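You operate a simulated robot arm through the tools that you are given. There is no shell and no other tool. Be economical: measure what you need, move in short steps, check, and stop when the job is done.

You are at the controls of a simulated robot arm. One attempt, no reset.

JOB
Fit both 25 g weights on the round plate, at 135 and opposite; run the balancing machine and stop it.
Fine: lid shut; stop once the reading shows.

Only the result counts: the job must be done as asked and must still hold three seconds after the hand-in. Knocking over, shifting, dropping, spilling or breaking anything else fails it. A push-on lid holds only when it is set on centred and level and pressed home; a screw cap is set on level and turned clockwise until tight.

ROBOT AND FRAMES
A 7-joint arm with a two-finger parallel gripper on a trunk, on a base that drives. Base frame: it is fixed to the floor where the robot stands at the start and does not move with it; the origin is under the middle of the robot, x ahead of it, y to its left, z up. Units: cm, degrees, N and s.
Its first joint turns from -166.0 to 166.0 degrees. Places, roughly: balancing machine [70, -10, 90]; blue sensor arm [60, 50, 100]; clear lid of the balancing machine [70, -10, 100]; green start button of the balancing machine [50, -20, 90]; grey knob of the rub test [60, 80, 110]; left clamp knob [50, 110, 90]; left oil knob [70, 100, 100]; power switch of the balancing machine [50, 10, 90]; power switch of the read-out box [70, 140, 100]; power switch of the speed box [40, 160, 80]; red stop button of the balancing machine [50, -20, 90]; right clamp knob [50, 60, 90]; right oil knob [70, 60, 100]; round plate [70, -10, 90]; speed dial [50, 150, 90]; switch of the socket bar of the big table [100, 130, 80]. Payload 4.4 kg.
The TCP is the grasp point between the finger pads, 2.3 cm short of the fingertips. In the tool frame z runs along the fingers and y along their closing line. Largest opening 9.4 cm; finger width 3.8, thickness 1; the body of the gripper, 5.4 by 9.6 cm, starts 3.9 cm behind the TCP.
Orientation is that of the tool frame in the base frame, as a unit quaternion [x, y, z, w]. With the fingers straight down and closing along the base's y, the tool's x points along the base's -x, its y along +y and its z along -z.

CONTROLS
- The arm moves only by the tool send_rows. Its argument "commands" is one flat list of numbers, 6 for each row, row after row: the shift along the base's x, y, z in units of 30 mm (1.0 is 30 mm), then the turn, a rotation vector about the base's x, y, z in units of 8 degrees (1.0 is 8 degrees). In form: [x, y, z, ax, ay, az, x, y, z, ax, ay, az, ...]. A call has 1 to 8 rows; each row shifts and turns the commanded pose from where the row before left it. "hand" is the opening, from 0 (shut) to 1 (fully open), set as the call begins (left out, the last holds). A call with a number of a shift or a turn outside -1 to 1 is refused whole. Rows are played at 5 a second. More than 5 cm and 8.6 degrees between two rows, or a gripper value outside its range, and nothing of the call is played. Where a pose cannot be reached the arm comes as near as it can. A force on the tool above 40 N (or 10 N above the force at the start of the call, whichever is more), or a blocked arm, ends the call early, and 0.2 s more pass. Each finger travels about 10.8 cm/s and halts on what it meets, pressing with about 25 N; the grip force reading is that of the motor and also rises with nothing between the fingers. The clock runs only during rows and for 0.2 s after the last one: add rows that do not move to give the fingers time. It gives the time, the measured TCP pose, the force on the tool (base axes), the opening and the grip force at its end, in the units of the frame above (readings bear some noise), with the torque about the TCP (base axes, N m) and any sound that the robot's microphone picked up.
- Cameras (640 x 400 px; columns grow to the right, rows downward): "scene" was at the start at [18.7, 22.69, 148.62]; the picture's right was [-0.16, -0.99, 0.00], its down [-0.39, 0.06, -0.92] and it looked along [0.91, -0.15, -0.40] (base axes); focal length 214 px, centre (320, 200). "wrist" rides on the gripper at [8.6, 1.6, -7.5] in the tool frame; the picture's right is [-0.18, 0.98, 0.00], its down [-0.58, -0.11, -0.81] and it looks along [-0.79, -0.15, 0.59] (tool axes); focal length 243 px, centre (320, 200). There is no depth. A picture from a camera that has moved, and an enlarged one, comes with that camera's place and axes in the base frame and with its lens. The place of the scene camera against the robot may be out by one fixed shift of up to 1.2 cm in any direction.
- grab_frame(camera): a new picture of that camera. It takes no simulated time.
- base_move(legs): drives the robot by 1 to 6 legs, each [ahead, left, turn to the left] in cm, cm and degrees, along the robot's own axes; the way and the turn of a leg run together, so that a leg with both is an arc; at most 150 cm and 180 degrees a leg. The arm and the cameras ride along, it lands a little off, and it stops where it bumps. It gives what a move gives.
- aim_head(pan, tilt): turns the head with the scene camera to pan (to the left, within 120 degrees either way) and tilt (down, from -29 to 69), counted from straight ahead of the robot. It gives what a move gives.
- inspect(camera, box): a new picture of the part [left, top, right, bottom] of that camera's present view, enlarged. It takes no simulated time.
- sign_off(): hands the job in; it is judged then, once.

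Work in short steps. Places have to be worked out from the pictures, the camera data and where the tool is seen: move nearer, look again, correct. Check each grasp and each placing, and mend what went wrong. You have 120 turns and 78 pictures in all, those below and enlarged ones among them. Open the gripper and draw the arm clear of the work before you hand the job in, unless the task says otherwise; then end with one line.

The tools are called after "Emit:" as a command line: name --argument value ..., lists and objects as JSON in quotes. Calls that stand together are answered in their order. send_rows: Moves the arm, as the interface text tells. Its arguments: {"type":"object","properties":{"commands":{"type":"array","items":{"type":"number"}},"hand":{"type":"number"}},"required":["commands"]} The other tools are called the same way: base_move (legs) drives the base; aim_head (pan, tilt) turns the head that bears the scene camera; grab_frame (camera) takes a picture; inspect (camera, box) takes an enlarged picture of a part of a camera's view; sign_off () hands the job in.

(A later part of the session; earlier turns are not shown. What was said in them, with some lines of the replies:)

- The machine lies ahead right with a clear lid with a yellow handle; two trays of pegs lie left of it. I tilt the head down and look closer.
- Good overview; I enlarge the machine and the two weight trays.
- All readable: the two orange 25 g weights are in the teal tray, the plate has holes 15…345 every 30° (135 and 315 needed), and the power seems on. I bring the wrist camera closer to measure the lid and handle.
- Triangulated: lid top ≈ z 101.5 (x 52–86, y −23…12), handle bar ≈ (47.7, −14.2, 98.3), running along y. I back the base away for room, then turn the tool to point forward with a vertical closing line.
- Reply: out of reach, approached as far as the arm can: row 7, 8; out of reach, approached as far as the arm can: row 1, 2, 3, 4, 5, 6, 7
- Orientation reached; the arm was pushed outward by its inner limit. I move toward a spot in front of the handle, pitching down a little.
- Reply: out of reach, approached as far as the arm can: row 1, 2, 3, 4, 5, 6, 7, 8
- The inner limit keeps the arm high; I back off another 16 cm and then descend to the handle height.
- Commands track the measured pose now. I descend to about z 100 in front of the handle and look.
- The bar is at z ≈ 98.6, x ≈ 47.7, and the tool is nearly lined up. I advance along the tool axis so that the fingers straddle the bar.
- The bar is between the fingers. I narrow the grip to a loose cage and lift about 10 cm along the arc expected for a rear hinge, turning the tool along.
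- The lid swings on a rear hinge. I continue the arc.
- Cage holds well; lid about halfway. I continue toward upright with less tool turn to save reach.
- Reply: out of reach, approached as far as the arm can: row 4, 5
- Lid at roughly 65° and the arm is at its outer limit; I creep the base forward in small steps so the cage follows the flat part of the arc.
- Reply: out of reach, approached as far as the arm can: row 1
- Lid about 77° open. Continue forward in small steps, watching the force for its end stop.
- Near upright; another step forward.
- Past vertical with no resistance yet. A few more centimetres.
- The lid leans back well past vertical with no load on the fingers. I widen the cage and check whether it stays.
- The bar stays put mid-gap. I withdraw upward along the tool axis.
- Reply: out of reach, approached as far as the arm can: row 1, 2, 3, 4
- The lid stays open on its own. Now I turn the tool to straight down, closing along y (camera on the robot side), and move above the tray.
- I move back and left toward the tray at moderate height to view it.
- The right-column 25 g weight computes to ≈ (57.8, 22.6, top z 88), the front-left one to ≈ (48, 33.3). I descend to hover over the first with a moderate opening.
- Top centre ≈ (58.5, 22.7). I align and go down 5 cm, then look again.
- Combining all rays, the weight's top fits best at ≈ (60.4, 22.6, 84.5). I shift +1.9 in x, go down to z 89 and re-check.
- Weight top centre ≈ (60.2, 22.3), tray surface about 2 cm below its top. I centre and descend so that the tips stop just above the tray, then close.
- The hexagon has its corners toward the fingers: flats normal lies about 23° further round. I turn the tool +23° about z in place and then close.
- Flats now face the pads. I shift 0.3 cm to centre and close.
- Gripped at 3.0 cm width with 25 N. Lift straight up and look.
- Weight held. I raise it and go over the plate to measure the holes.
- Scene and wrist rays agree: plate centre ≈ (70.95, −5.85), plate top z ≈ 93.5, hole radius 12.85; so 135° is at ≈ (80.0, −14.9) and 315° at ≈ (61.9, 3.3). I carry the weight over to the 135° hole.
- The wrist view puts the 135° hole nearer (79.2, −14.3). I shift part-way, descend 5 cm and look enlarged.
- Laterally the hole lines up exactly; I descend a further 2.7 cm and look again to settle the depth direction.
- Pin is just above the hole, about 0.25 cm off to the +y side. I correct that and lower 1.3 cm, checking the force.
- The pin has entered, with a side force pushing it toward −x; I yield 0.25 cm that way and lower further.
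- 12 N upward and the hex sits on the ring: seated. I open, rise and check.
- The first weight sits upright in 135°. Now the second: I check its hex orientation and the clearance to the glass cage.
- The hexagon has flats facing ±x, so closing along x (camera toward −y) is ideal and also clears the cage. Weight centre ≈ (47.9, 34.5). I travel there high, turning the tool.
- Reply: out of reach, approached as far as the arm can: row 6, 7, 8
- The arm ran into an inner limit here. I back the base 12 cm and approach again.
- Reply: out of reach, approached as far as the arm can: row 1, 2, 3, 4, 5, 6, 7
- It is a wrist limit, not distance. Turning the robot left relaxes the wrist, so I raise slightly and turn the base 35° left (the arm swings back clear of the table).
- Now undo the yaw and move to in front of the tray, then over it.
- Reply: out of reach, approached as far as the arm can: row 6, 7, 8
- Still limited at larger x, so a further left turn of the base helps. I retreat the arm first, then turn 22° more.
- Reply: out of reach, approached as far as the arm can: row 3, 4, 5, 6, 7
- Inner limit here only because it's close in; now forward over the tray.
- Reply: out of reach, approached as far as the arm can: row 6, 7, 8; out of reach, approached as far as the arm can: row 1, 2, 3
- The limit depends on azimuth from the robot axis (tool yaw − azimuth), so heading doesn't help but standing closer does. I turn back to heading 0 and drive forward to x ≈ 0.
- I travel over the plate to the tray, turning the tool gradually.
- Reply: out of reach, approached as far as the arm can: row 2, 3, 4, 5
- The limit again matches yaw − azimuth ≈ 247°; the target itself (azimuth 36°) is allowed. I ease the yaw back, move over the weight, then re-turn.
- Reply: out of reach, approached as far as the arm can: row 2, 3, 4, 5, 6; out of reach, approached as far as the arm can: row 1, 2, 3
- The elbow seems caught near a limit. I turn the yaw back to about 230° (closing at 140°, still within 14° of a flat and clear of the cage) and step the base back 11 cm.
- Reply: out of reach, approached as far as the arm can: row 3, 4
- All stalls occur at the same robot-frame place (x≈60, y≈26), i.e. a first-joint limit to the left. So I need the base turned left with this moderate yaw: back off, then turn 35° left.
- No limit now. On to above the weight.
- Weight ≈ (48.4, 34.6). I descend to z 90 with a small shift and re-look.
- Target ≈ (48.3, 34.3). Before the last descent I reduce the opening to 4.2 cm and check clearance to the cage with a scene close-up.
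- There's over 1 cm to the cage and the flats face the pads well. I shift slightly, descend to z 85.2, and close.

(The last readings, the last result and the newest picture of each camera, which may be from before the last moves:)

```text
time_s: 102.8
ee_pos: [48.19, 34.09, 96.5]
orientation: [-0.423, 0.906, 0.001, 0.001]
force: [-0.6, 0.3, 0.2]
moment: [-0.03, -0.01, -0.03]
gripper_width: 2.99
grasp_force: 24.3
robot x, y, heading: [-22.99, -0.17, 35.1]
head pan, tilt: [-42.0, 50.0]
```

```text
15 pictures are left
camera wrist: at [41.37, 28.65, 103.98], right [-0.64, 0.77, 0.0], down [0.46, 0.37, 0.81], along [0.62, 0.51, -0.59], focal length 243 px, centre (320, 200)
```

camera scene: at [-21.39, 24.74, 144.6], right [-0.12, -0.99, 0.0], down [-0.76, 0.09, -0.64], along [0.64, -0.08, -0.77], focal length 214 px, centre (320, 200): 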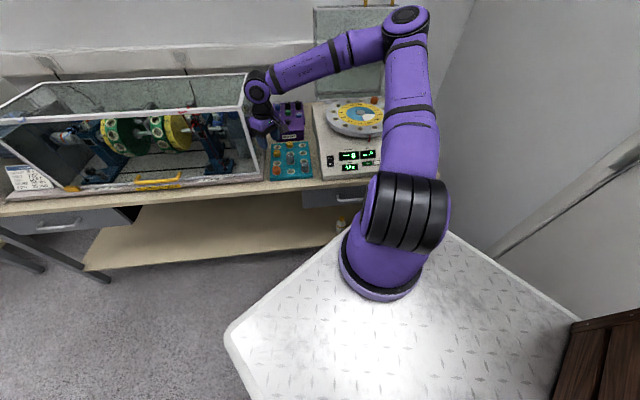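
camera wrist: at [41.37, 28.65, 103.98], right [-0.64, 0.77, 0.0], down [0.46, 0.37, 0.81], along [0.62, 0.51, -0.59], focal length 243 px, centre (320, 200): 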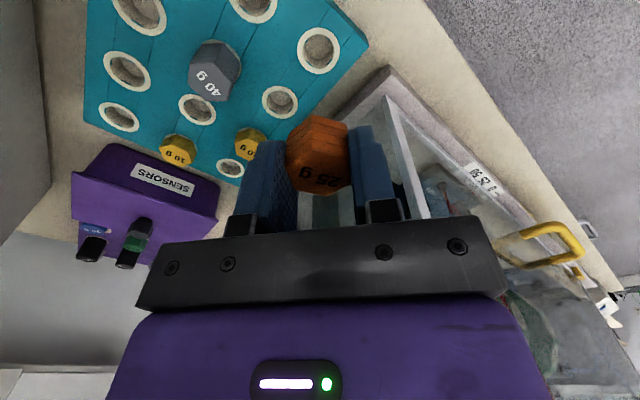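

Second weight held. I carry it up and over to above the 315° hole at ≈ (60.7, 3.7).

Emit:
send_rows --commands '[0, -0.2, 0.9, 0, 0, 0, 0, -0.4, 0.9, 0, 0, 0, 0.3, -0.9, 0.9, 0, 0, 0, 0.4, -0.95, 0.8, 0, 0, 0, 0.5, -0.95, 0.3, 0, 0, 0, 0.5, -0.95, 0, 0, 0, -0.3, 0.5, -0.95, 0, 0, 0, -0.3, 0.5, -0.95, 0, 0, 0, -0.3]'

Emit:
send_rows --commands '[0.5, -0.95, 0, 0, 0, -0.3, 0.5, -0.95, 0, 0, 0, -0.3, 0.5, -0.95, -0.4, 0, 0, -0.3, 0, -0.95, -0.6, 0, 0, 0, 0, -0.95, -0.7, 0, 0, 0]'

Emit:
grab_frame --camera "wrist"

```text
time_s: 104.6
ee_pos: [56.18, 15.4, 107.94]
orientation: [-0.366, 0.931, 0.002, 0.0]
force: [-0.9, 0.0, 0.1]
moment: [-0.05, 0.01, 0.02]
gripper_width: 3.02
grasp_force: 25.1
robot x, y, heading: [-23.34, 0.28, 35.2]
head pan, tilt: [-42.0, 50.0]
```

```text
time_s: 105.8
ee_pos: [60.64, 1.05, 102.81]
orientation: [-0.306, 0.952, 0.0, 0.001]
force: [-0.1, 0.2, 0.5]
moment: [-0.02, -0.02, -0.03]
gripper_width: 3.0
grasp_force: 25.0
robot x, y, heading: [-23.32, 0.04, 35.2]
head pan, tilt: [-42.0, 50.0]
```

```text
14 pictures are left
camera wrist: at [52.76, -2.51, 110.25], right [-0.42, 0.91, 0.0], down [0.53, 0.25, 0.81], along [0.73, 0.34, -0.59], focal length 243 px, centre (320, 200)
```

wrist: 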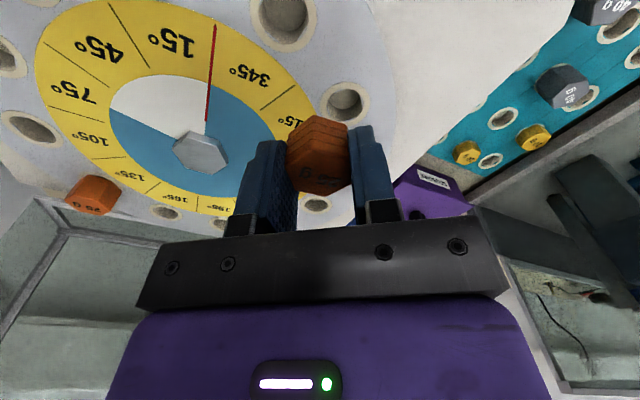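

The 315° hole reads ≈ (60.95, 3.3). I shift there and lower to just above it, then look.

Emit:
send_rows --commands '[0.1, 0.4, -0.2, 0, 0, 0, 0, 0.36, -0.5, 0, 0, 0, 0, 0, -0.45, 0, 0, 0]'

Emit:
inspect --camera "wrist" --box '[200, 40, 440, 240]'

Emit:
inspect --camera "scene" --box '[310, 85, 390, 145]'

```text
time_s: 106.6
ee_pos: [61.07, 3.34, 99.39]
orientation: [-0.307, 0.952, 0.001, 0.001]
force: [-0.4, 0.7, 0.4]
moment: [0.0, -0.01, 0.0]
gripper_width: 2.97
grasp_force: 25.2
robot x, y, heading: [-23.26, -0.0, 34.9]
head pan, tilt: [-42.0, 50.0]
```

```text
2.00 times, centred on (320, 140) of wrist
camera zoom: at [53.03, -0.28, 106.79], right [-0.42, 0.91, 0.0], down [0.53, 0.25, 0.81], along [0.73, 0.34, -0.59], focal length 485 px, centre (320, 320)
```

zoom: 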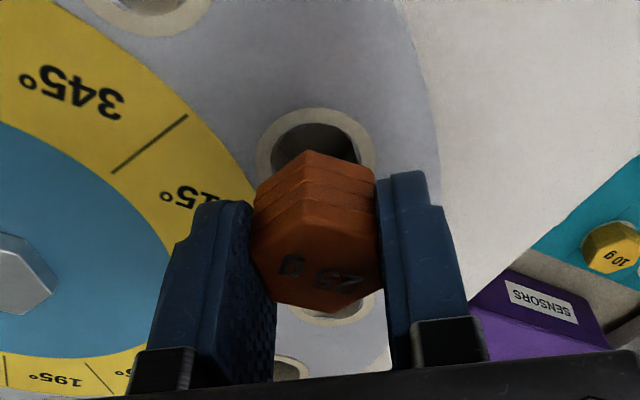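

```text
6.67 times, centred on (350, 115) of scene
camera zoom: at [-21.4, 24.73, 144.6], right [-0.12, -0.99, 0.0], down [-0.76, 0.09, -0.64], along [0.64, -0.08, -0.77], focal length 1430 px, centre (120, 767)
```

zoom: 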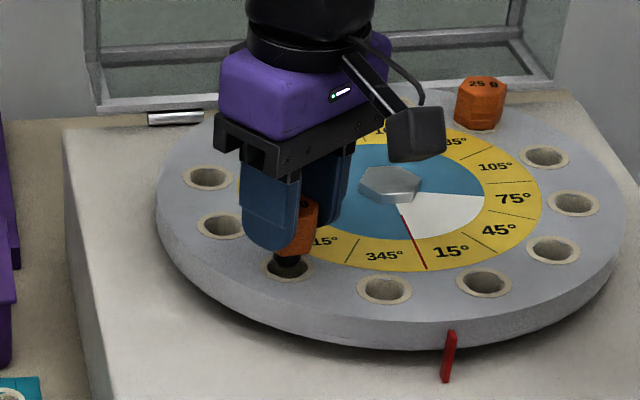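

Comparing with the first placement, it needs only ≈0.2 cm lateral shift. I apply it and lower into the hole, checking force.

Emit:
send_rows --commands '[0.02, -0.06, 0, 0, 0, 0, 0, 0, -0.25, 0, 0, 0, 0, 0, -0.25, 0, 0, 0]'

```text
time_s: 107.4
ee_pos: [61.01, 3.08, 97.88]
orientation: [-0.305, 0.952, 0.001, 0.001]
force: [-0.1, -0.5, 0.5]
moment: [0.04, -0.02, 0.01]
gripper_width: 3.02
grasp_force: 24.8
robot x, y, heading: [-23.37, -0.11, 34.8]
head pan, tilt: [-42.0, 50.0]
```

No force — the pin is in freely. I lower the rest until contact.

Emit:
send_rows --commands '[0, 0, -0.15, 0, 0, 0, 0, 0, -0.12, 0, 0, 0, 0, 0, -0.05, 0, 0, 0]'

Emit:
inspect --camera "scene" --box '[330, 110, 370, 140]'

```text
time_s: 108.2
ee_pos: [61.18, 3.25, 97.01]
orientation: [-0.306, 0.952, 0.0, 0.001]
force: [2.2, 0.1, 19.4]
moment: [-0.02, 0.09, 0.01]
gripper_width: 2.99
grasp_force: 24.5
robot x, y, heading: [-23.48, -0.15, 35.2]
head pan, tilt: [-42.0, 50.0]
```

```text
13.33 times, centred on (350, 125) of scene
camera zoom: at [-21.46, 24.74, 144.6], right [-0.12, -0.99, 0.0], down [-0.76, 0.09, -0.64], along [0.64, -0.08, -0.77], focal length 2860 px, centre (-80, 1200)
```

zoom: 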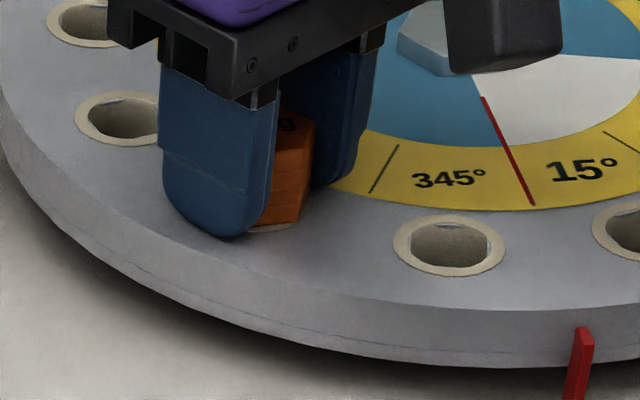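

Seated (19 N at the same height as the first). Release, rise and swing back left before turning the base to heading 0.

Emit:
send_rows --commands '[0, 0, 0.05, 0, 0, 0, 0, 0, 0, 0, 0, 0, 0, 0, 0, 0, 0, 0]' --hand 0.5

Emit:
send_rows --commands '[0, 0, 0.6, 0, 0, 0, 0, 0, 0.9, 0, 0, 0, 0, 0, 0.9, 0, 0, 0, -0.3, 0.3, 0.9, 0, 0, 0, -0.6, 0.7, 0.9, 0, 0, 0, -0.8, 0.8, 0.9, 0, 0, 0, -0.8, 0.8, 0.9, 0, 0, 0, -0.8, 0.8, 0.5, 0, 0, 0]'

Emit:
send_rows --commands '[-0.8, 0.8, 0.3, 0, 0, -0.5, -0.8, 0.8, 0.3, 0, 0, -0.5, -0.8, 0.8, 0.3, 0, 0, -0.5, -0.8, 0.8, 0, 0, 0, -0.5, -0.8, 0.8, 0, 0, 0, -0.5]'

Emit:
base_move --legs '[[0, 0, -35], [12, 0, 0]]'

Emit:
aim_head --pan -12 --tilt 40

Emit:
grab_frame --camera "scene"

```text
time_s: 109.0
ee_pos: [61.06, 3.2, 97.11]
orientation: [-0.307, 0.952, 0.002, 0.0]
force: [-0.5, -1.5, 1.7]
moment: [-0.15, -0.01, -0.01]
gripper_width: 4.75
grasp_force: 0.1
robot x, y, heading: [-23.47, 0.4, 35.2]
head pan, tilt: [-42.0, 50.0]
```

```text
time_s: 110.8
ee_pos: [51.28, 13.34, 116.61]
orientation: [-0.306, 0.952, 0.0, 0.0]
force: [0.2, -0.1, 0.1]
moment: [0.03, 0.01, 0.01]
gripper_width: 4.71
grasp_force: 0.1
robot x, y, heading: [-23.29, -0.16, 35.1]
head pan, tilt: [-42.0, 50.0]
```

```text
time_s: 112.0
ee_pos: [39.14, 25.31, 119.17]
orientation: [-0.134, 0.991, 0.001, 0.0]
force: [0.7, -0.6, 0.4]
moment: [0.02, 0.02, -0.02]
gripper_width: 4.7
grasp_force: 0.0
robot x, y, heading: [-23.33, 0.12, 35.3]
head pan, tilt: [-42.0, 50.0]
```

```text
time_s: 115.0
ee_pos: [54.47, -15.27, 119.24]
orientation: [0.169, 0.986, 0.002, 0.001]
force: [1.1, -0.5, 0.3]
moment: [0.02, 0.01, 0.0]
gripper_width: 4.69
grasp_force: 0.0
robot x, y, heading: [-11.17, 0.4, -0.3]
head pan, tilt: [-42.0, 50.0]
```

```text
time_s: 115.9
ee_pos: [54.6, -15.31, 119.27]
orientation: [0.169, 0.986, -0.001, 0.001]
force: [0.3, 0.0, 0.0]
moment: [-0.05, 0.01, -0.03]
gripper_width: 4.69
grasp_force: 0.0
robot x, y, heading: [-11.5, 0.11, -0.1]
head pan, tilt: [-12.0, 40.0]
```

```text
10 pictures are left
camera scene: at [6.65, 22.37, 146.01], right [-0.21, -0.98, 0.0], down [-0.63, 0.13, -0.77], along [0.75, -0.16, -0.64], focal length 214 px, centre (320, 200)
```

scene: 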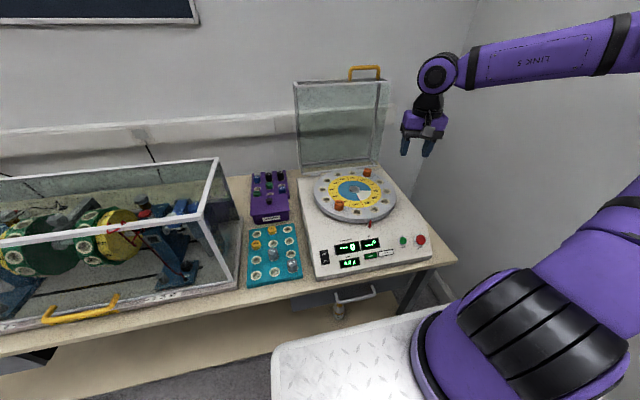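

Both weights are in place. Now the lid: drive forward 9 cm, raise and turn the tool to closing-along-x as when I released the handle.

Emit:
base_move --legs '[[9, 0, 0]]'

Emit:
send_rows --commands '[0, 0, 0.95, 0, 0, -0.98, 0, 0, 0.95, 0, 0, -0.98, 0, 0, 0.95, 0, 0, -0.98, 0, 0, 0.95, 0, 0, -0.98, 0.1, 0, 0.95, 0, 0, -0.98, 0.2, 0, 0.95, 0, 0, -0.98, 0.3, 0, 0.95, 0, 0, -0.98, 0.4, 0, 0.95, 0, 0, -0.98]'

Emit:
send_rows --commands '[0.9, 0, 0.4, 0, 0, -0.98, 0.9, 0, 0.3, 0, -0.5, 0, 0.9, 0, 0, 0, -0.5, 0, 0.9, -0.1, 0, 0, -0.5, 0, 0.9, -0.1, 0, 0, -0.25, 0, 0.9, -0.1, 0, 0, 0, 0, 0.9, 0, 0, 0, 0, 0]'

Emit:
grab_frame --camera "wrist"

```text
time_s: 117.0
ee_pos: [63.58, -15.08, 119.28]
orientation: [0.169, 0.986, 0.001, 0.0]
force: [-0.1, -0.3, 0.4]
moment: [-0.02, 0.01, 0.03]
gripper_width: 4.72
grasp_force: 0.1
robot x, y, heading: [-1.94, -0.05, 0.0]
head pan, tilt: [-12.0, 40.0]
```

```text
time_s: 118.8
ee_pos: [66.48, -15.38, 142.06]
orientation: [0.658, 0.753, 0.0, 0.0]
force: [0.2, -0.1, 0.3]
moment: [0.01, 0.04, 0.03]
gripper_width: 4.7
grasp_force: 0.2
robot x, y, heading: [-2.48, 0.27, -0.2]
head pan, tilt: [-12.0, 40.0]
```

```text
time_s: 120.4
ee_pos: [85.34, -16.03, 144.17]
orientation: [0.703, 0.701, 0.086, 0.087]
force: [-1.0, -0.1, -1.1]
moment: [0.02, -0.03, 0.03]
gripper_width: 4.68
grasp_force: 0.1
robot x, y, heading: [-2.14, 0.36, 0.1]
head pan, tilt: [-12.0, 40.0]
```

```text
9 pictures are left
camera wrist: at [85.13, -7.34, 151.76], right [0.95, -0.19, 0.24], down [-0.3, -0.58, 0.76], along [0.0, -0.79, -0.61], focal length 243 px, centre (320, 200)
```

wrist: 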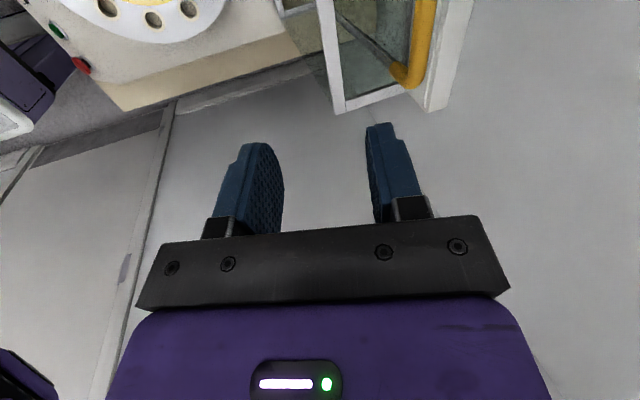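

The bar is at ≈ (96.5, 132.5) as left. I move above it and lower the open fingers around it.

Emit:
send_rows --commands '[0.95, 0, 0, 0, 0, 0, 0.95, 0, -0.1, 0, 0, 0, 1.0, 0, -0.1, 0, 0, 0, 0.15, 0, -0.6, 0, 0, 0, 0.2, 0, -0.8, 0, 0, 0, 0.2, 0, -0.8, 0, 0, 0, 0.2, 0, -0.8, 0, 0, 0, 0.15, 0, -0.6, 0, 0, 0]'

Emit:
grab_frame --camera "wrist"

```text
time_s: 122.2
ee_pos: [96.83, -16.07, 132.75]
orientation: [0.701, 0.702, 0.086, 0.087]
force: [-0.7, -0.3, 0.4]
moment: [0.01, -0.02, -0.02]
gripper_width: 4.69
grasp_force: 0.2
robot x, y, heading: [-2.12, 0.04, -0.1]
head pan, tilt: [-12.0, 40.0]
```

```text
8 pictures are left
camera wrist: at [96.54, -7.25, 140.32], right [0.95, -0.18, 0.24], down [-0.3, -0.58, 0.76], along [0.0, -0.79, -0.61], focal length 243 px, centre (320, 200)
```

wrist: 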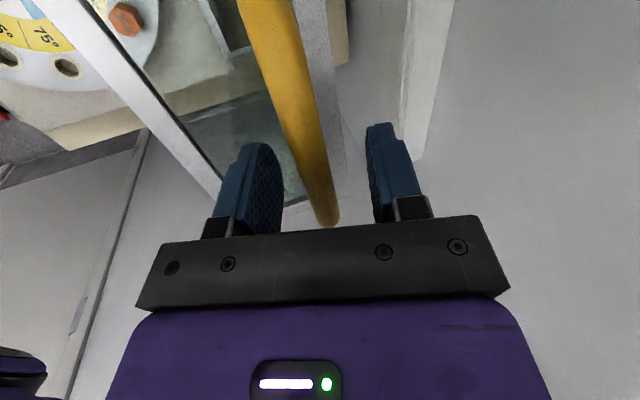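

Bar is between the fingers. I close to the loose cage and draw the lid forward by backing the base along the flat part of the arc.

Emit:
send_rows --commands '[0, 0, 0, 0, 0, 0, 0, 0, 0, 0, 0, 0]' --hand 0.22

Emit:
base_move --legs '[[-5, 0, 0]]'

Emit:
base_move --legs '[[-7, 0, 0]]'

Emit:
base_move --legs '[[-7, 0, 0]]'

Emit:
grab_frame --camera "wrist"

```text
time_s: 122.8
ee_pos: [96.79, -16.08, 132.72]
orientation: [0.702, 0.701, 0.085, 0.087]
force: [-0.3, -0.2, -0.4]
moment: [0.01, 0.01, 0.0]
gripper_width: 2.09
grasp_force: 0.1
robot x, y, heading: [-2.23, -0.08, -0.0]
head pan, tilt: [-12.0, 40.0]
```

```text
time_s: 123.7
ee_pos: [91.76, -16.01, 132.86]
orientation: [0.702, 0.702, 0.085, 0.087]
force: [1.1, -0.5, 0.9]
moment: [-0.01, -0.01, -0.01]
gripper_width: 2.12
grasp_force: 0.5
robot x, y, heading: [-7.43, -0.27, 0.1]
head pan, tilt: [-12.0, 40.0]
```

```text
time_s: 124.7
ee_pos: [84.83, -16.01, 132.79]
orientation: [0.702, 0.702, 0.086, 0.087]
force: [-0.1, -0.7, 0.4]
moment: [0.0, 0.01, 0.01]
gripper_width: 2.09
grasp_force: 0.0
robot x, y, heading: [-14.21, -0.08, 0.1]
head pan, tilt: [-12.0, 40.0]
```

```text
time_s: 125.8
ee_pos: [77.92, -16.06, 132.66]
orientation: [0.702, 0.702, 0.085, 0.087]
force: [-0.4, -0.7, -0.5]
moment: [0.03, 0.0, 0.0]
gripper_width: 2.09
grasp_force: 0.1
robot x, y, heading: [-21.05, 0.08, -0.3]
head pan, tilt: [-12.0, 40.0]
```

```text
7 pictures are left
camera wrist: at [77.62, -7.27, 140.3], right [0.95, -0.18, 0.24], down [-0.3, -0.58, 0.76], along [0.0, -0.79, -0.61], focal length 243 px, centre (320, 200)
```

wrist: 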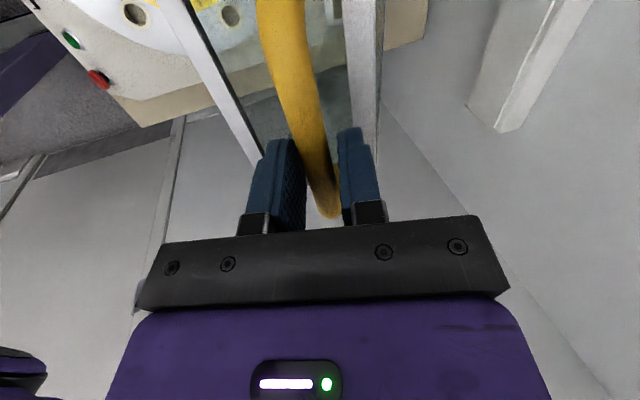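

Lid follows. Two more base steps with the arm lowering slightly.

Emit:
send_rows --commands '[0, 0, -0.2, 0, 0, 0]'

Emit:
base_move --legs '[[-4, 0, 0]]'

Emit:
send_rows --commands '[0, 0, -0.4, 0, -0.3, 0]'

Emit:
base_move --legs '[[-4, 0, 0]]'

Emit:
send_rows --commands '[0, 0, -0.3, 0, -0.3, 0]'

```text
time_s: 126.2
ee_pos: [77.88, -16.16, 132.17]
orientation: [0.703, 0.701, 0.085, 0.087]
force: [-0.5, 0.2, 0.5]
moment: [-0.02, 0.01, 0.01]
gripper_width: 2.06
grasp_force: 0.2
robot x, y, heading: [-21.35, -0.16, -0.0]
head pan, tilt: [-12.0, 40.0]
```

```text
time_s: 127.0
ee_pos: [73.76, -16.1, 132.14]
orientation: [0.702, 0.701, 0.086, 0.087]
force: [-0.8, -0.4, -0.4]
moment: [0.0, -0.02, 0.0]
gripper_width: 2.08
grasp_force: 0.1
robot x, y, heading: [-25.29, -0.37, 0.1]
head pan, tilt: [-12.0, 40.0]
```

```text
time_s: 127.4
ee_pos: [73.9, -16.07, 130.91]
orientation: [0.699, 0.7, 0.102, 0.103]
force: [1.1, -0.2, 0.1]
moment: [-0.06, 0.0, -0.02]
gripper_width: 2.05
grasp_force: 0.0
robot x, y, heading: [-25.54, -0.42, 0.0]
head pan, tilt: [-12.0, 40.0]
```

```text
time_s: 128.3
ee_pos: [69.84, -16.15, 130.88]
orientation: [0.7, 0.699, 0.101, 0.101]
force: [0.2, -0.1, -0.2]
moment: [-0.02, 0.01, -0.01]
gripper_width: 2.06
grasp_force: 0.0
robot x, y, heading: [-29.01, 0.05, -0.0]
head pan, tilt: [-12.0, 40.0]
```

```text
time_s: 128.7
ee_pos: [69.8, -16.09, 130.08]
orientation: [0.698, 0.697, 0.115, 0.116]
force: [-1.0, -0.2, 0.4]
moment: [-0.03, -0.03, -0.01]
gripper_width: 2.08
grasp_force: 0.0
robot x, y, heading: [-28.93, -0.04, 0.2]
head pan, tilt: [-12.0, 40.0]
```

Now the arm retraces the arc downward, tool turning back up with it.

Emit:
send_rows --commands '[-0.8, 0, -0.41, 0, -0.5, 0, -0.77, 0, -0.46, 0, -0.5, 0, -0.73, 0, -0.51, 0, -0.5, 0, -0.7, 0, -0.56, 0, -0.5, 0, -0.66, 0, -0.61, 0, -0.5, 0, -0.61, 0, -0.66, 0, -0.5, 0, -0.56, 0, -0.7, 0, -0.5, 0, -0.51, 0, -0.73, 0, -0.5, 0]'

Emit:
grab_frame --camera "wrist"

```text
time_s: 130.5
ee_pos: [53.66, -16.11, 116.01]
orientation: [0.639, 0.638, 0.304, 0.304]
force: [-0.7, -0.4, -0.7]
moment: [-0.01, 0.02, -0.03]
gripper_width: 2.15
grasp_force: 0.4
robot x, y, heading: [-29.42, 0.26, -0.1]
head pan, tilt: [-12.0, 40.0]
```

```text
6 pictures are left
camera wrist: at [48.92, -7.32, 122.01], right [0.62, -0.18, 0.76], down [-0.7, -0.58, 0.42], along [0.36, -0.79, -0.49], focal length 243 px, centre (320, 200)
```

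wrist: 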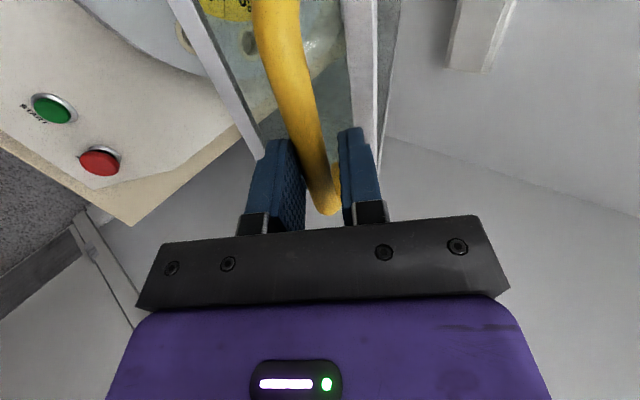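

Continue down to the closed position.

Emit:
send_rows --commands '[-0.46, 0, -0.77, 0, -0.4, 0, -0.41, 0, -0.8, 0, -0.4, 0, -0.35, 0, -0.83, 0, -0.4, 0, -0.29, 0, -0.85, 0, -0.4, 0, -0.23, 0, -0.87, 0, -0.4, 0, -0.17, 0, -0.88, 0, -0.4, 0, -0.1, 0, -0.73, 0, -0.4, 0]'

Emit:
grab_frame --camera "scene"

```text
time_s: 132.1
ee_pos: [47.82, -16.09, 98.87]
orientation: [0.568, 0.567, 0.422, 0.422]
force: [-0.9, 0.0, -1.6]
moment: [-0.02, 0.03, 0.01]
gripper_width: 2.13
grasp_force: 0.6
robot x, y, heading: [-29.09, 0.06, -0.0]
head pan, tilt: [-12.0, 40.0]
```

```text
5 pictures are left
camera scene: at [-11.37, 22.4, 146.01], right [-0.21, -0.98, 0.0], down [-0.63, 0.13, -0.77], along [0.75, -0.16, -0.64], focal length 214 px, centre (320, 200)
```

scene: 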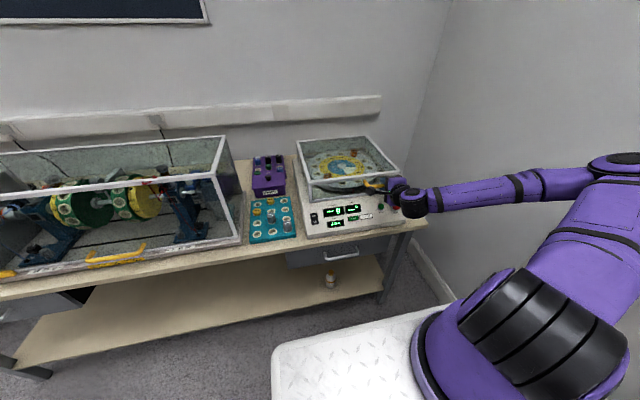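

The lid is down; I press the handle gently downward to make sure it's shut.

Emit:
send_rows --commands '[0, 0, -0.15, 0, 0, 0, 0, 0, -0.15, 0, 0, 0, 0, 0, -0.1, 0, 0, 0]'

```text
time_s: 132.9
ee_pos: [47.78, -16.06, 97.78]
orientation: [0.567, 0.566, 0.422, 0.424]
force: [0.4, -0.4, 7.9]
moment: [-0.15, -0.07, 0.03]
gripper_width: 2.4
grasp_force: 3.6
robot x, y, heading: [-29.3, 0.19, -0.2]
head pan, tilt: [-12.0, 40.0]
```

Lid shut (8 N reaction at the handle). I release, back out along the tool axis, then back the base 8 cm for elbow room.

Emit:
send_rows --commands '[0, 0, 0.2, 0, 0, 0, 0, 0, 0, 0, 0, 0, 0, 0, 0, 0, 0, 0]' --hand 0.4

Emit:
send_rows --commands '[-0.6, 0, 0.17, 0, 0, 0, -0.7, 0, 0.2, 0, 0, 0, -0.8, 0, 0.23, 0, 0, 0, -0.8, 0, 0.23, 0, 0, 0, -0.8, 0, 0.23, 0, 0, 0]'

Emit:
base_move --legs '[[-9, 0, 0]]'

Emit:
send_rows --commands '[0.9, 0, 0, 0, 0.8, 0, 0.9, 0, 0, 0, 0.8, 0, 0.9, 0, 0, 0, 0.8, 0, 0.3, 0, -0.3, 0, 0.6, 0]' --hand 0

```text
time_s: 133.7
ee_pos: [47.73, -16.01, 98.36]
orientation: [0.568, 0.567, 0.421, 0.421]
force: [0.1, 0.3, 0.0]
moment: [0.02, 0.02, 0.0]
gripper_width: 3.75
grasp_force: 0.0
robot x, y, heading: [-29.3, 0.09, 0.0]
head pan, tilt: [-12.0, 40.0]
```

```text
time_s: 134.9
ee_pos: [41.35, -16.71, 100.07]
orientation: [0.568, 0.567, 0.422, 0.421]
force: [0.7, -0.1, -1.3]
moment: [0.01, -0.01, 0.01]
gripper_width: 3.77
grasp_force: 0.0
out of reach, approached as far as the arm can: row 4, 5
robot x, y, heading: [-29.16, 0.19, -0.2]
head pan, tilt: [-12.0, 40.0]
```

```text
time_s: 136.0
ee_pos: [32.23, -16.79, 100.08]
orientation: [0.568, 0.567, 0.421, 0.422]
force: [0.3, 0.2, 0.0]
moment: [-0.01, 0.03, 0.01]
gripper_width: 3.79
grasp_force: 0.0
robot x, y, heading: [-38.54, -0.3, -0.0]
head pan, tilt: [-12.0, 40.0]
```

```text
time_s: 137.0
ee_pos: [41.46, -16.85, 99.12]
orientation: [0.644, 0.642, 0.294, 0.295]
force: [-0.4, -0.5, 0.0]
moment: [-0.01, -0.02, 0.0]
gripper_width: 0.03
grasp_force: 24.3
robot x, y, heading: [-38.24, 0.18, -0.1]
head pan, tilt: [-12.0, 40.0]
```

Fingers shut, pitched 41° down. I line up 5 cm short of the start button (≈ (47.6, −15.9, 87.8)) and check once with the wrist camera.

Emit:
send_rows --commands '[0.1, 0.16, -0.7, 0, 0, 0, 0.1, 0.16, -0.7, 0, 0, 0, 0, 0, -0.77, 0, 0, 0]'

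Emit:
grab_frame --camera "wrist"

```text
time_s: 137.8
ee_pos: [41.98, -15.74, 92.75]
orientation: [0.644, 0.642, 0.295, 0.295]
force: [-1.0, -1.0, 0.5]
moment: [0.02, -0.04, 0.02]
gripper_width: 0.0
grasp_force: 24.7
robot x, y, heading: [-38.42, -0.07, 0.0]
head pan, tilt: [-12.0, 40.0]
```

```text
4 pictures are left
camera wrist: at [37.4, -6.96, 98.77], right [0.64, -0.18, 0.74], down [-0.68, -0.58, 0.44], along [0.35, -0.79, -0.5], focal length 243 px, centre (320, 200)
```

wrist: 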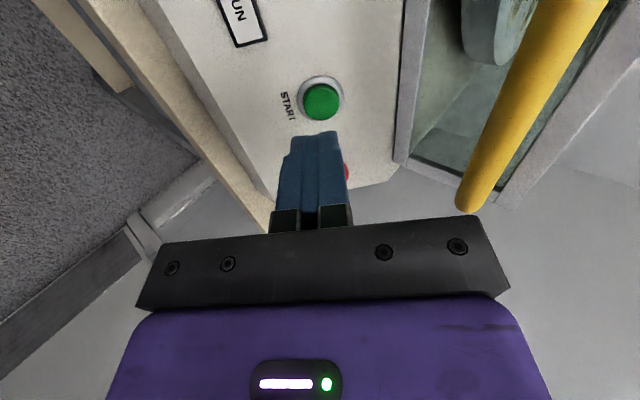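

Measured again at (47.6, −15.9, 87.9) — aligned. I press along the tool axis in small steps.

Emit:
send_rows --commands '[0.5, 0, -0.43, 0, 0, 0, 0.5, -0.03, -0.43, 0, 0, 0, 0.25, 0, -0.21, 0, 0, 0, 0.1, 0, -0.09, 0, 0, 0]'

```text
time_s: 138.8
ee_pos: [45.9, -15.83, 89.27]
orientation: [0.643, 0.642, 0.295, 0.296]
force: [-18.0, -0.4, 10.1]
moment: [-0.03, 0.18, -0.02]
gripper_width: 0.0
grasp_force: 24.9
robot x, y, heading: [-38.16, 0.13, -0.3]
head pan, tilt: [-12.0, 40.0]
heard: click
```

Click heard. I back off, move to a stand-off for the stop button, and then read the display.

Emit:
send_rows --commands '[-0.65, 0, 0.56, 0, 0, 0, -0.65, 0, 0.56, 0, 0, 0, -0.2, -0.7, 0.2, 0, 0, 0, 0, -0.7, 0, 0, 0, 0, 0, -0.66, 0, 0, 0, 0]'

Emit:
send_rows --commands '[0, 0, 0, 0, 0, 0, 0, 0, 0, 0, 0, 0, 0, 0, 0, 0, 0, 0, 0, 0, 0, 0, 0, 0, 0, 0, 0, 0, 0, 0, 0, 0, 0, 0, 0, 0, 0, 0, 0, 0, 0, 0, 0, 0, 0, 0, 0, 0]'

Emit:
inspect --camera "scene" --box '[290, 130, 410, 240]'

```text
time_s: 140.0
ee_pos: [41.52, -22.11, 93.16]
orientation: [0.643, 0.643, 0.294, 0.295]
force: [0.1, 0.1, 0.0]
moment: [-0.01, 0.0, -0.02]
gripper_width: 0.0
grasp_force: 24.8
robot x, y, heading: [-38.4, -0.05, -0.1]
head pan, tilt: [-12.0, 40.0]
```

```text
time_s: 141.8
ee_pos: [41.63, -22.03, 93.09]
orientation: [0.643, 0.643, 0.294, 0.295]
force: [-0.1, 1.1, -0.1]
moment: [0.02, 0.01, 0.05]
gripper_width: 0.01
grasp_force: 25.1
robot x, y, heading: [-38.7, -0.01, -0.2]
head pan, tilt: [-12.0, 40.0]
```

```text
3.64 times, centred on (350, 185) of scene
camera zoom: at [-20.34, 22.39, 146.01], right [-0.21, -0.98, 0.0], down [-0.63, 0.13, -0.77], along [0.75, -0.16, -0.64], focal length 780 px, centre (211, 254)
```

zoom: 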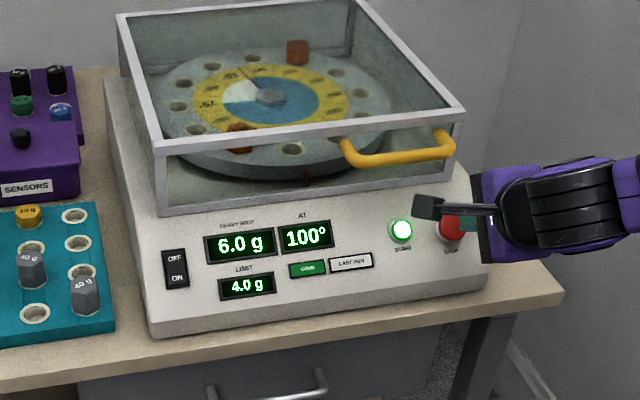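

The machine runs and shows 6.0 g at 100°. I press the stop button now.

Emit:
send_rows --commands '[0.4, 0.08, -0.43, 0, 0, 0, 0.45, 0, -0.4, 0, 0, 0, 0.2, 0, -0.17, 0, 0, 0, 0.12, 0, -0.1, 0, 0, 0]'

```text
time_s: 142.8
ee_pos: [44.92, -21.89, 89.92]
orientation: [0.644, 0.642, 0.294, 0.295]
force: [-19.8, -1.4, 12.9]
moment: [-0.05, 0.24, -0.07]
gripper_width: 0.01
grasp_force: 25.1
robot x, y, heading: [-38.06, -0.09, -0.0]
head pan, tilt: [-12.0, 40.0]
heard: click
```

Click heard at 24 N. I back off well clear, open the gripper, and check the display.

Emit:
send_rows --commands '[-0.7, 0, 0.6, 0, 0, 0, -0.8, 0, 0.6, 0, 0, 0, -0.8, 0, 0.6, 0, 0, 0, -0.5, 0, 0.8, 0, 0, 0, 0, 0, 0.9, 0, 0, 0, 0, 0, 0.9, 0, 0, 0, 0, 0, 0, 0, 0, 0, 0, 0, 0, 0, 0, 0]' --hand 0

Emit:
base_move --legs '[[-12, 0, 0]]'

Emit:
send_rows --commands '[0, 0, 0, 0, 0, 0, 0, 0, 0, 0, 0, 0, 0, 0, 0, 0, 0, 0, 0, 0, 0, 0, 0, 0]' --hand 0.8

Emit:
inspect --camera "scene" --box '[270, 110, 390, 220]'

```text
time_s: 144.6
ee_pos: [36.66, -21.98, 103.04]
orientation: [0.644, 0.642, 0.295, 0.294]
force: [0.3, 0.0, -0.7]
moment: [0.01, 0.01, 0.0]
gripper_width: 0.0
grasp_force: 25.0
robot x, y, heading: [-38.18, -0.07, 0.2]
head pan, tilt: [-12.0, 40.0]
```

```text
time_s: 145.8
ee_pos: [24.72, -21.95, 103.1]
orientation: [0.644, 0.642, 0.295, 0.295]
force: [1.1, 0.7, 0.4]
moment: [0.03, 0.01, 0.04]
gripper_width: 0.0
grasp_force: 25.5
robot x, y, heading: [-50.32, -0.01, 0.0]
head pan, tilt: [-12.0, 40.0]
```

```text
time_s: 146.8
ee_pos: [24.54, -22.02, 103.03]
orientation: [0.643, 0.643, 0.294, 0.295]
force: [-0.6, -0.7, 0.5]
moment: [-0.03, -0.01, 0.04]
gripper_width: 7.52
grasp_force: 0.0
robot x, y, heading: [-50.45, -0.11, -0.4]
head pan, tilt: [-12.0, 40.0]
```

```text
3.64 times, centred on (330, 165) of scene
camera zoom: at [-32.33, 22.39, 146.01], right [-0.21, -0.98, 0.0], down [-0.63, 0.13, -0.77], along [0.75, -0.16, -0.64], focal length 780 px, centre (284, 327)
```

zoom: 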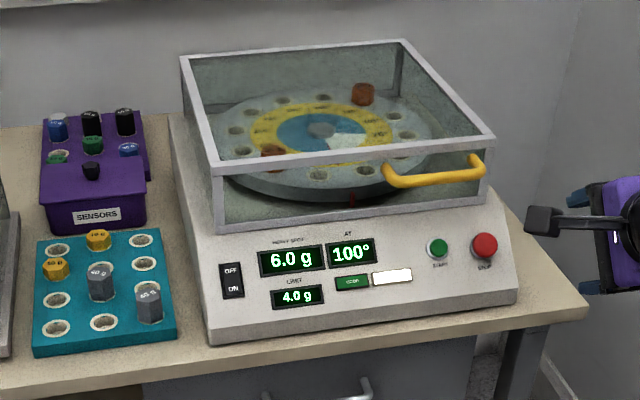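

Running light is off, the result (6.0 g @ 100°) is held as last run, lid shut. One more short wait and look to confirm the plate is at rest.

Emit:
send_rows --commands '[0, 0, 0, 0, 0, 0, 0, 0, 0, 0, 0, 0, 0, 0, 0, 0, 0, 0, 0, 0, 0, 0, 0, 0, 0, 0, 0, 0, 0, 0, 0, 0, 0, 0, 0, 0]'

Emit:
inspect --camera "scene" --box '[310, 115, 370, 185]'

```text
time_s: 148.2
ee_pos: [24.6, -22.01, 103.03]
orientation: [0.644, 0.642, 0.294, 0.295]
force: [-0.7, -0.2, 0.6]
moment: [0.0, 0.01, -0.01]
gripper_width: 7.51
grasp_force: 0.1
robot x, y, heading: [-49.72, 0.0, 0.1]
head pan, tilt: [-12.0, 40.0]
```

```text
5.71 times, centred on (340, 150) of scene
camera zoom: at [-32.33, 22.39, 146.01], right [-0.21, -0.98, 0.0], down [-0.63, 0.13, -0.77], along [0.75, -0.16, -0.64], focal length 1226 px, centre (206, 486)
```

zoom: 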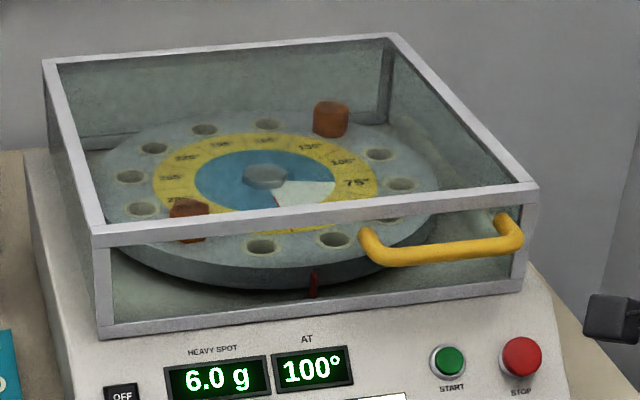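

The plate is at rest with weights at 135° and 315°, the lid is shut, the reading is held and the arm is clear. I hand in.

Emit:
sign_off

```text
The job is handed in.
```

Both 25 g weights are seated at 135° and 315°, the lid is shut, and the machine was started, showed 6.0 g at 100° (above its displayed 4.0 g limit), and was stopped.
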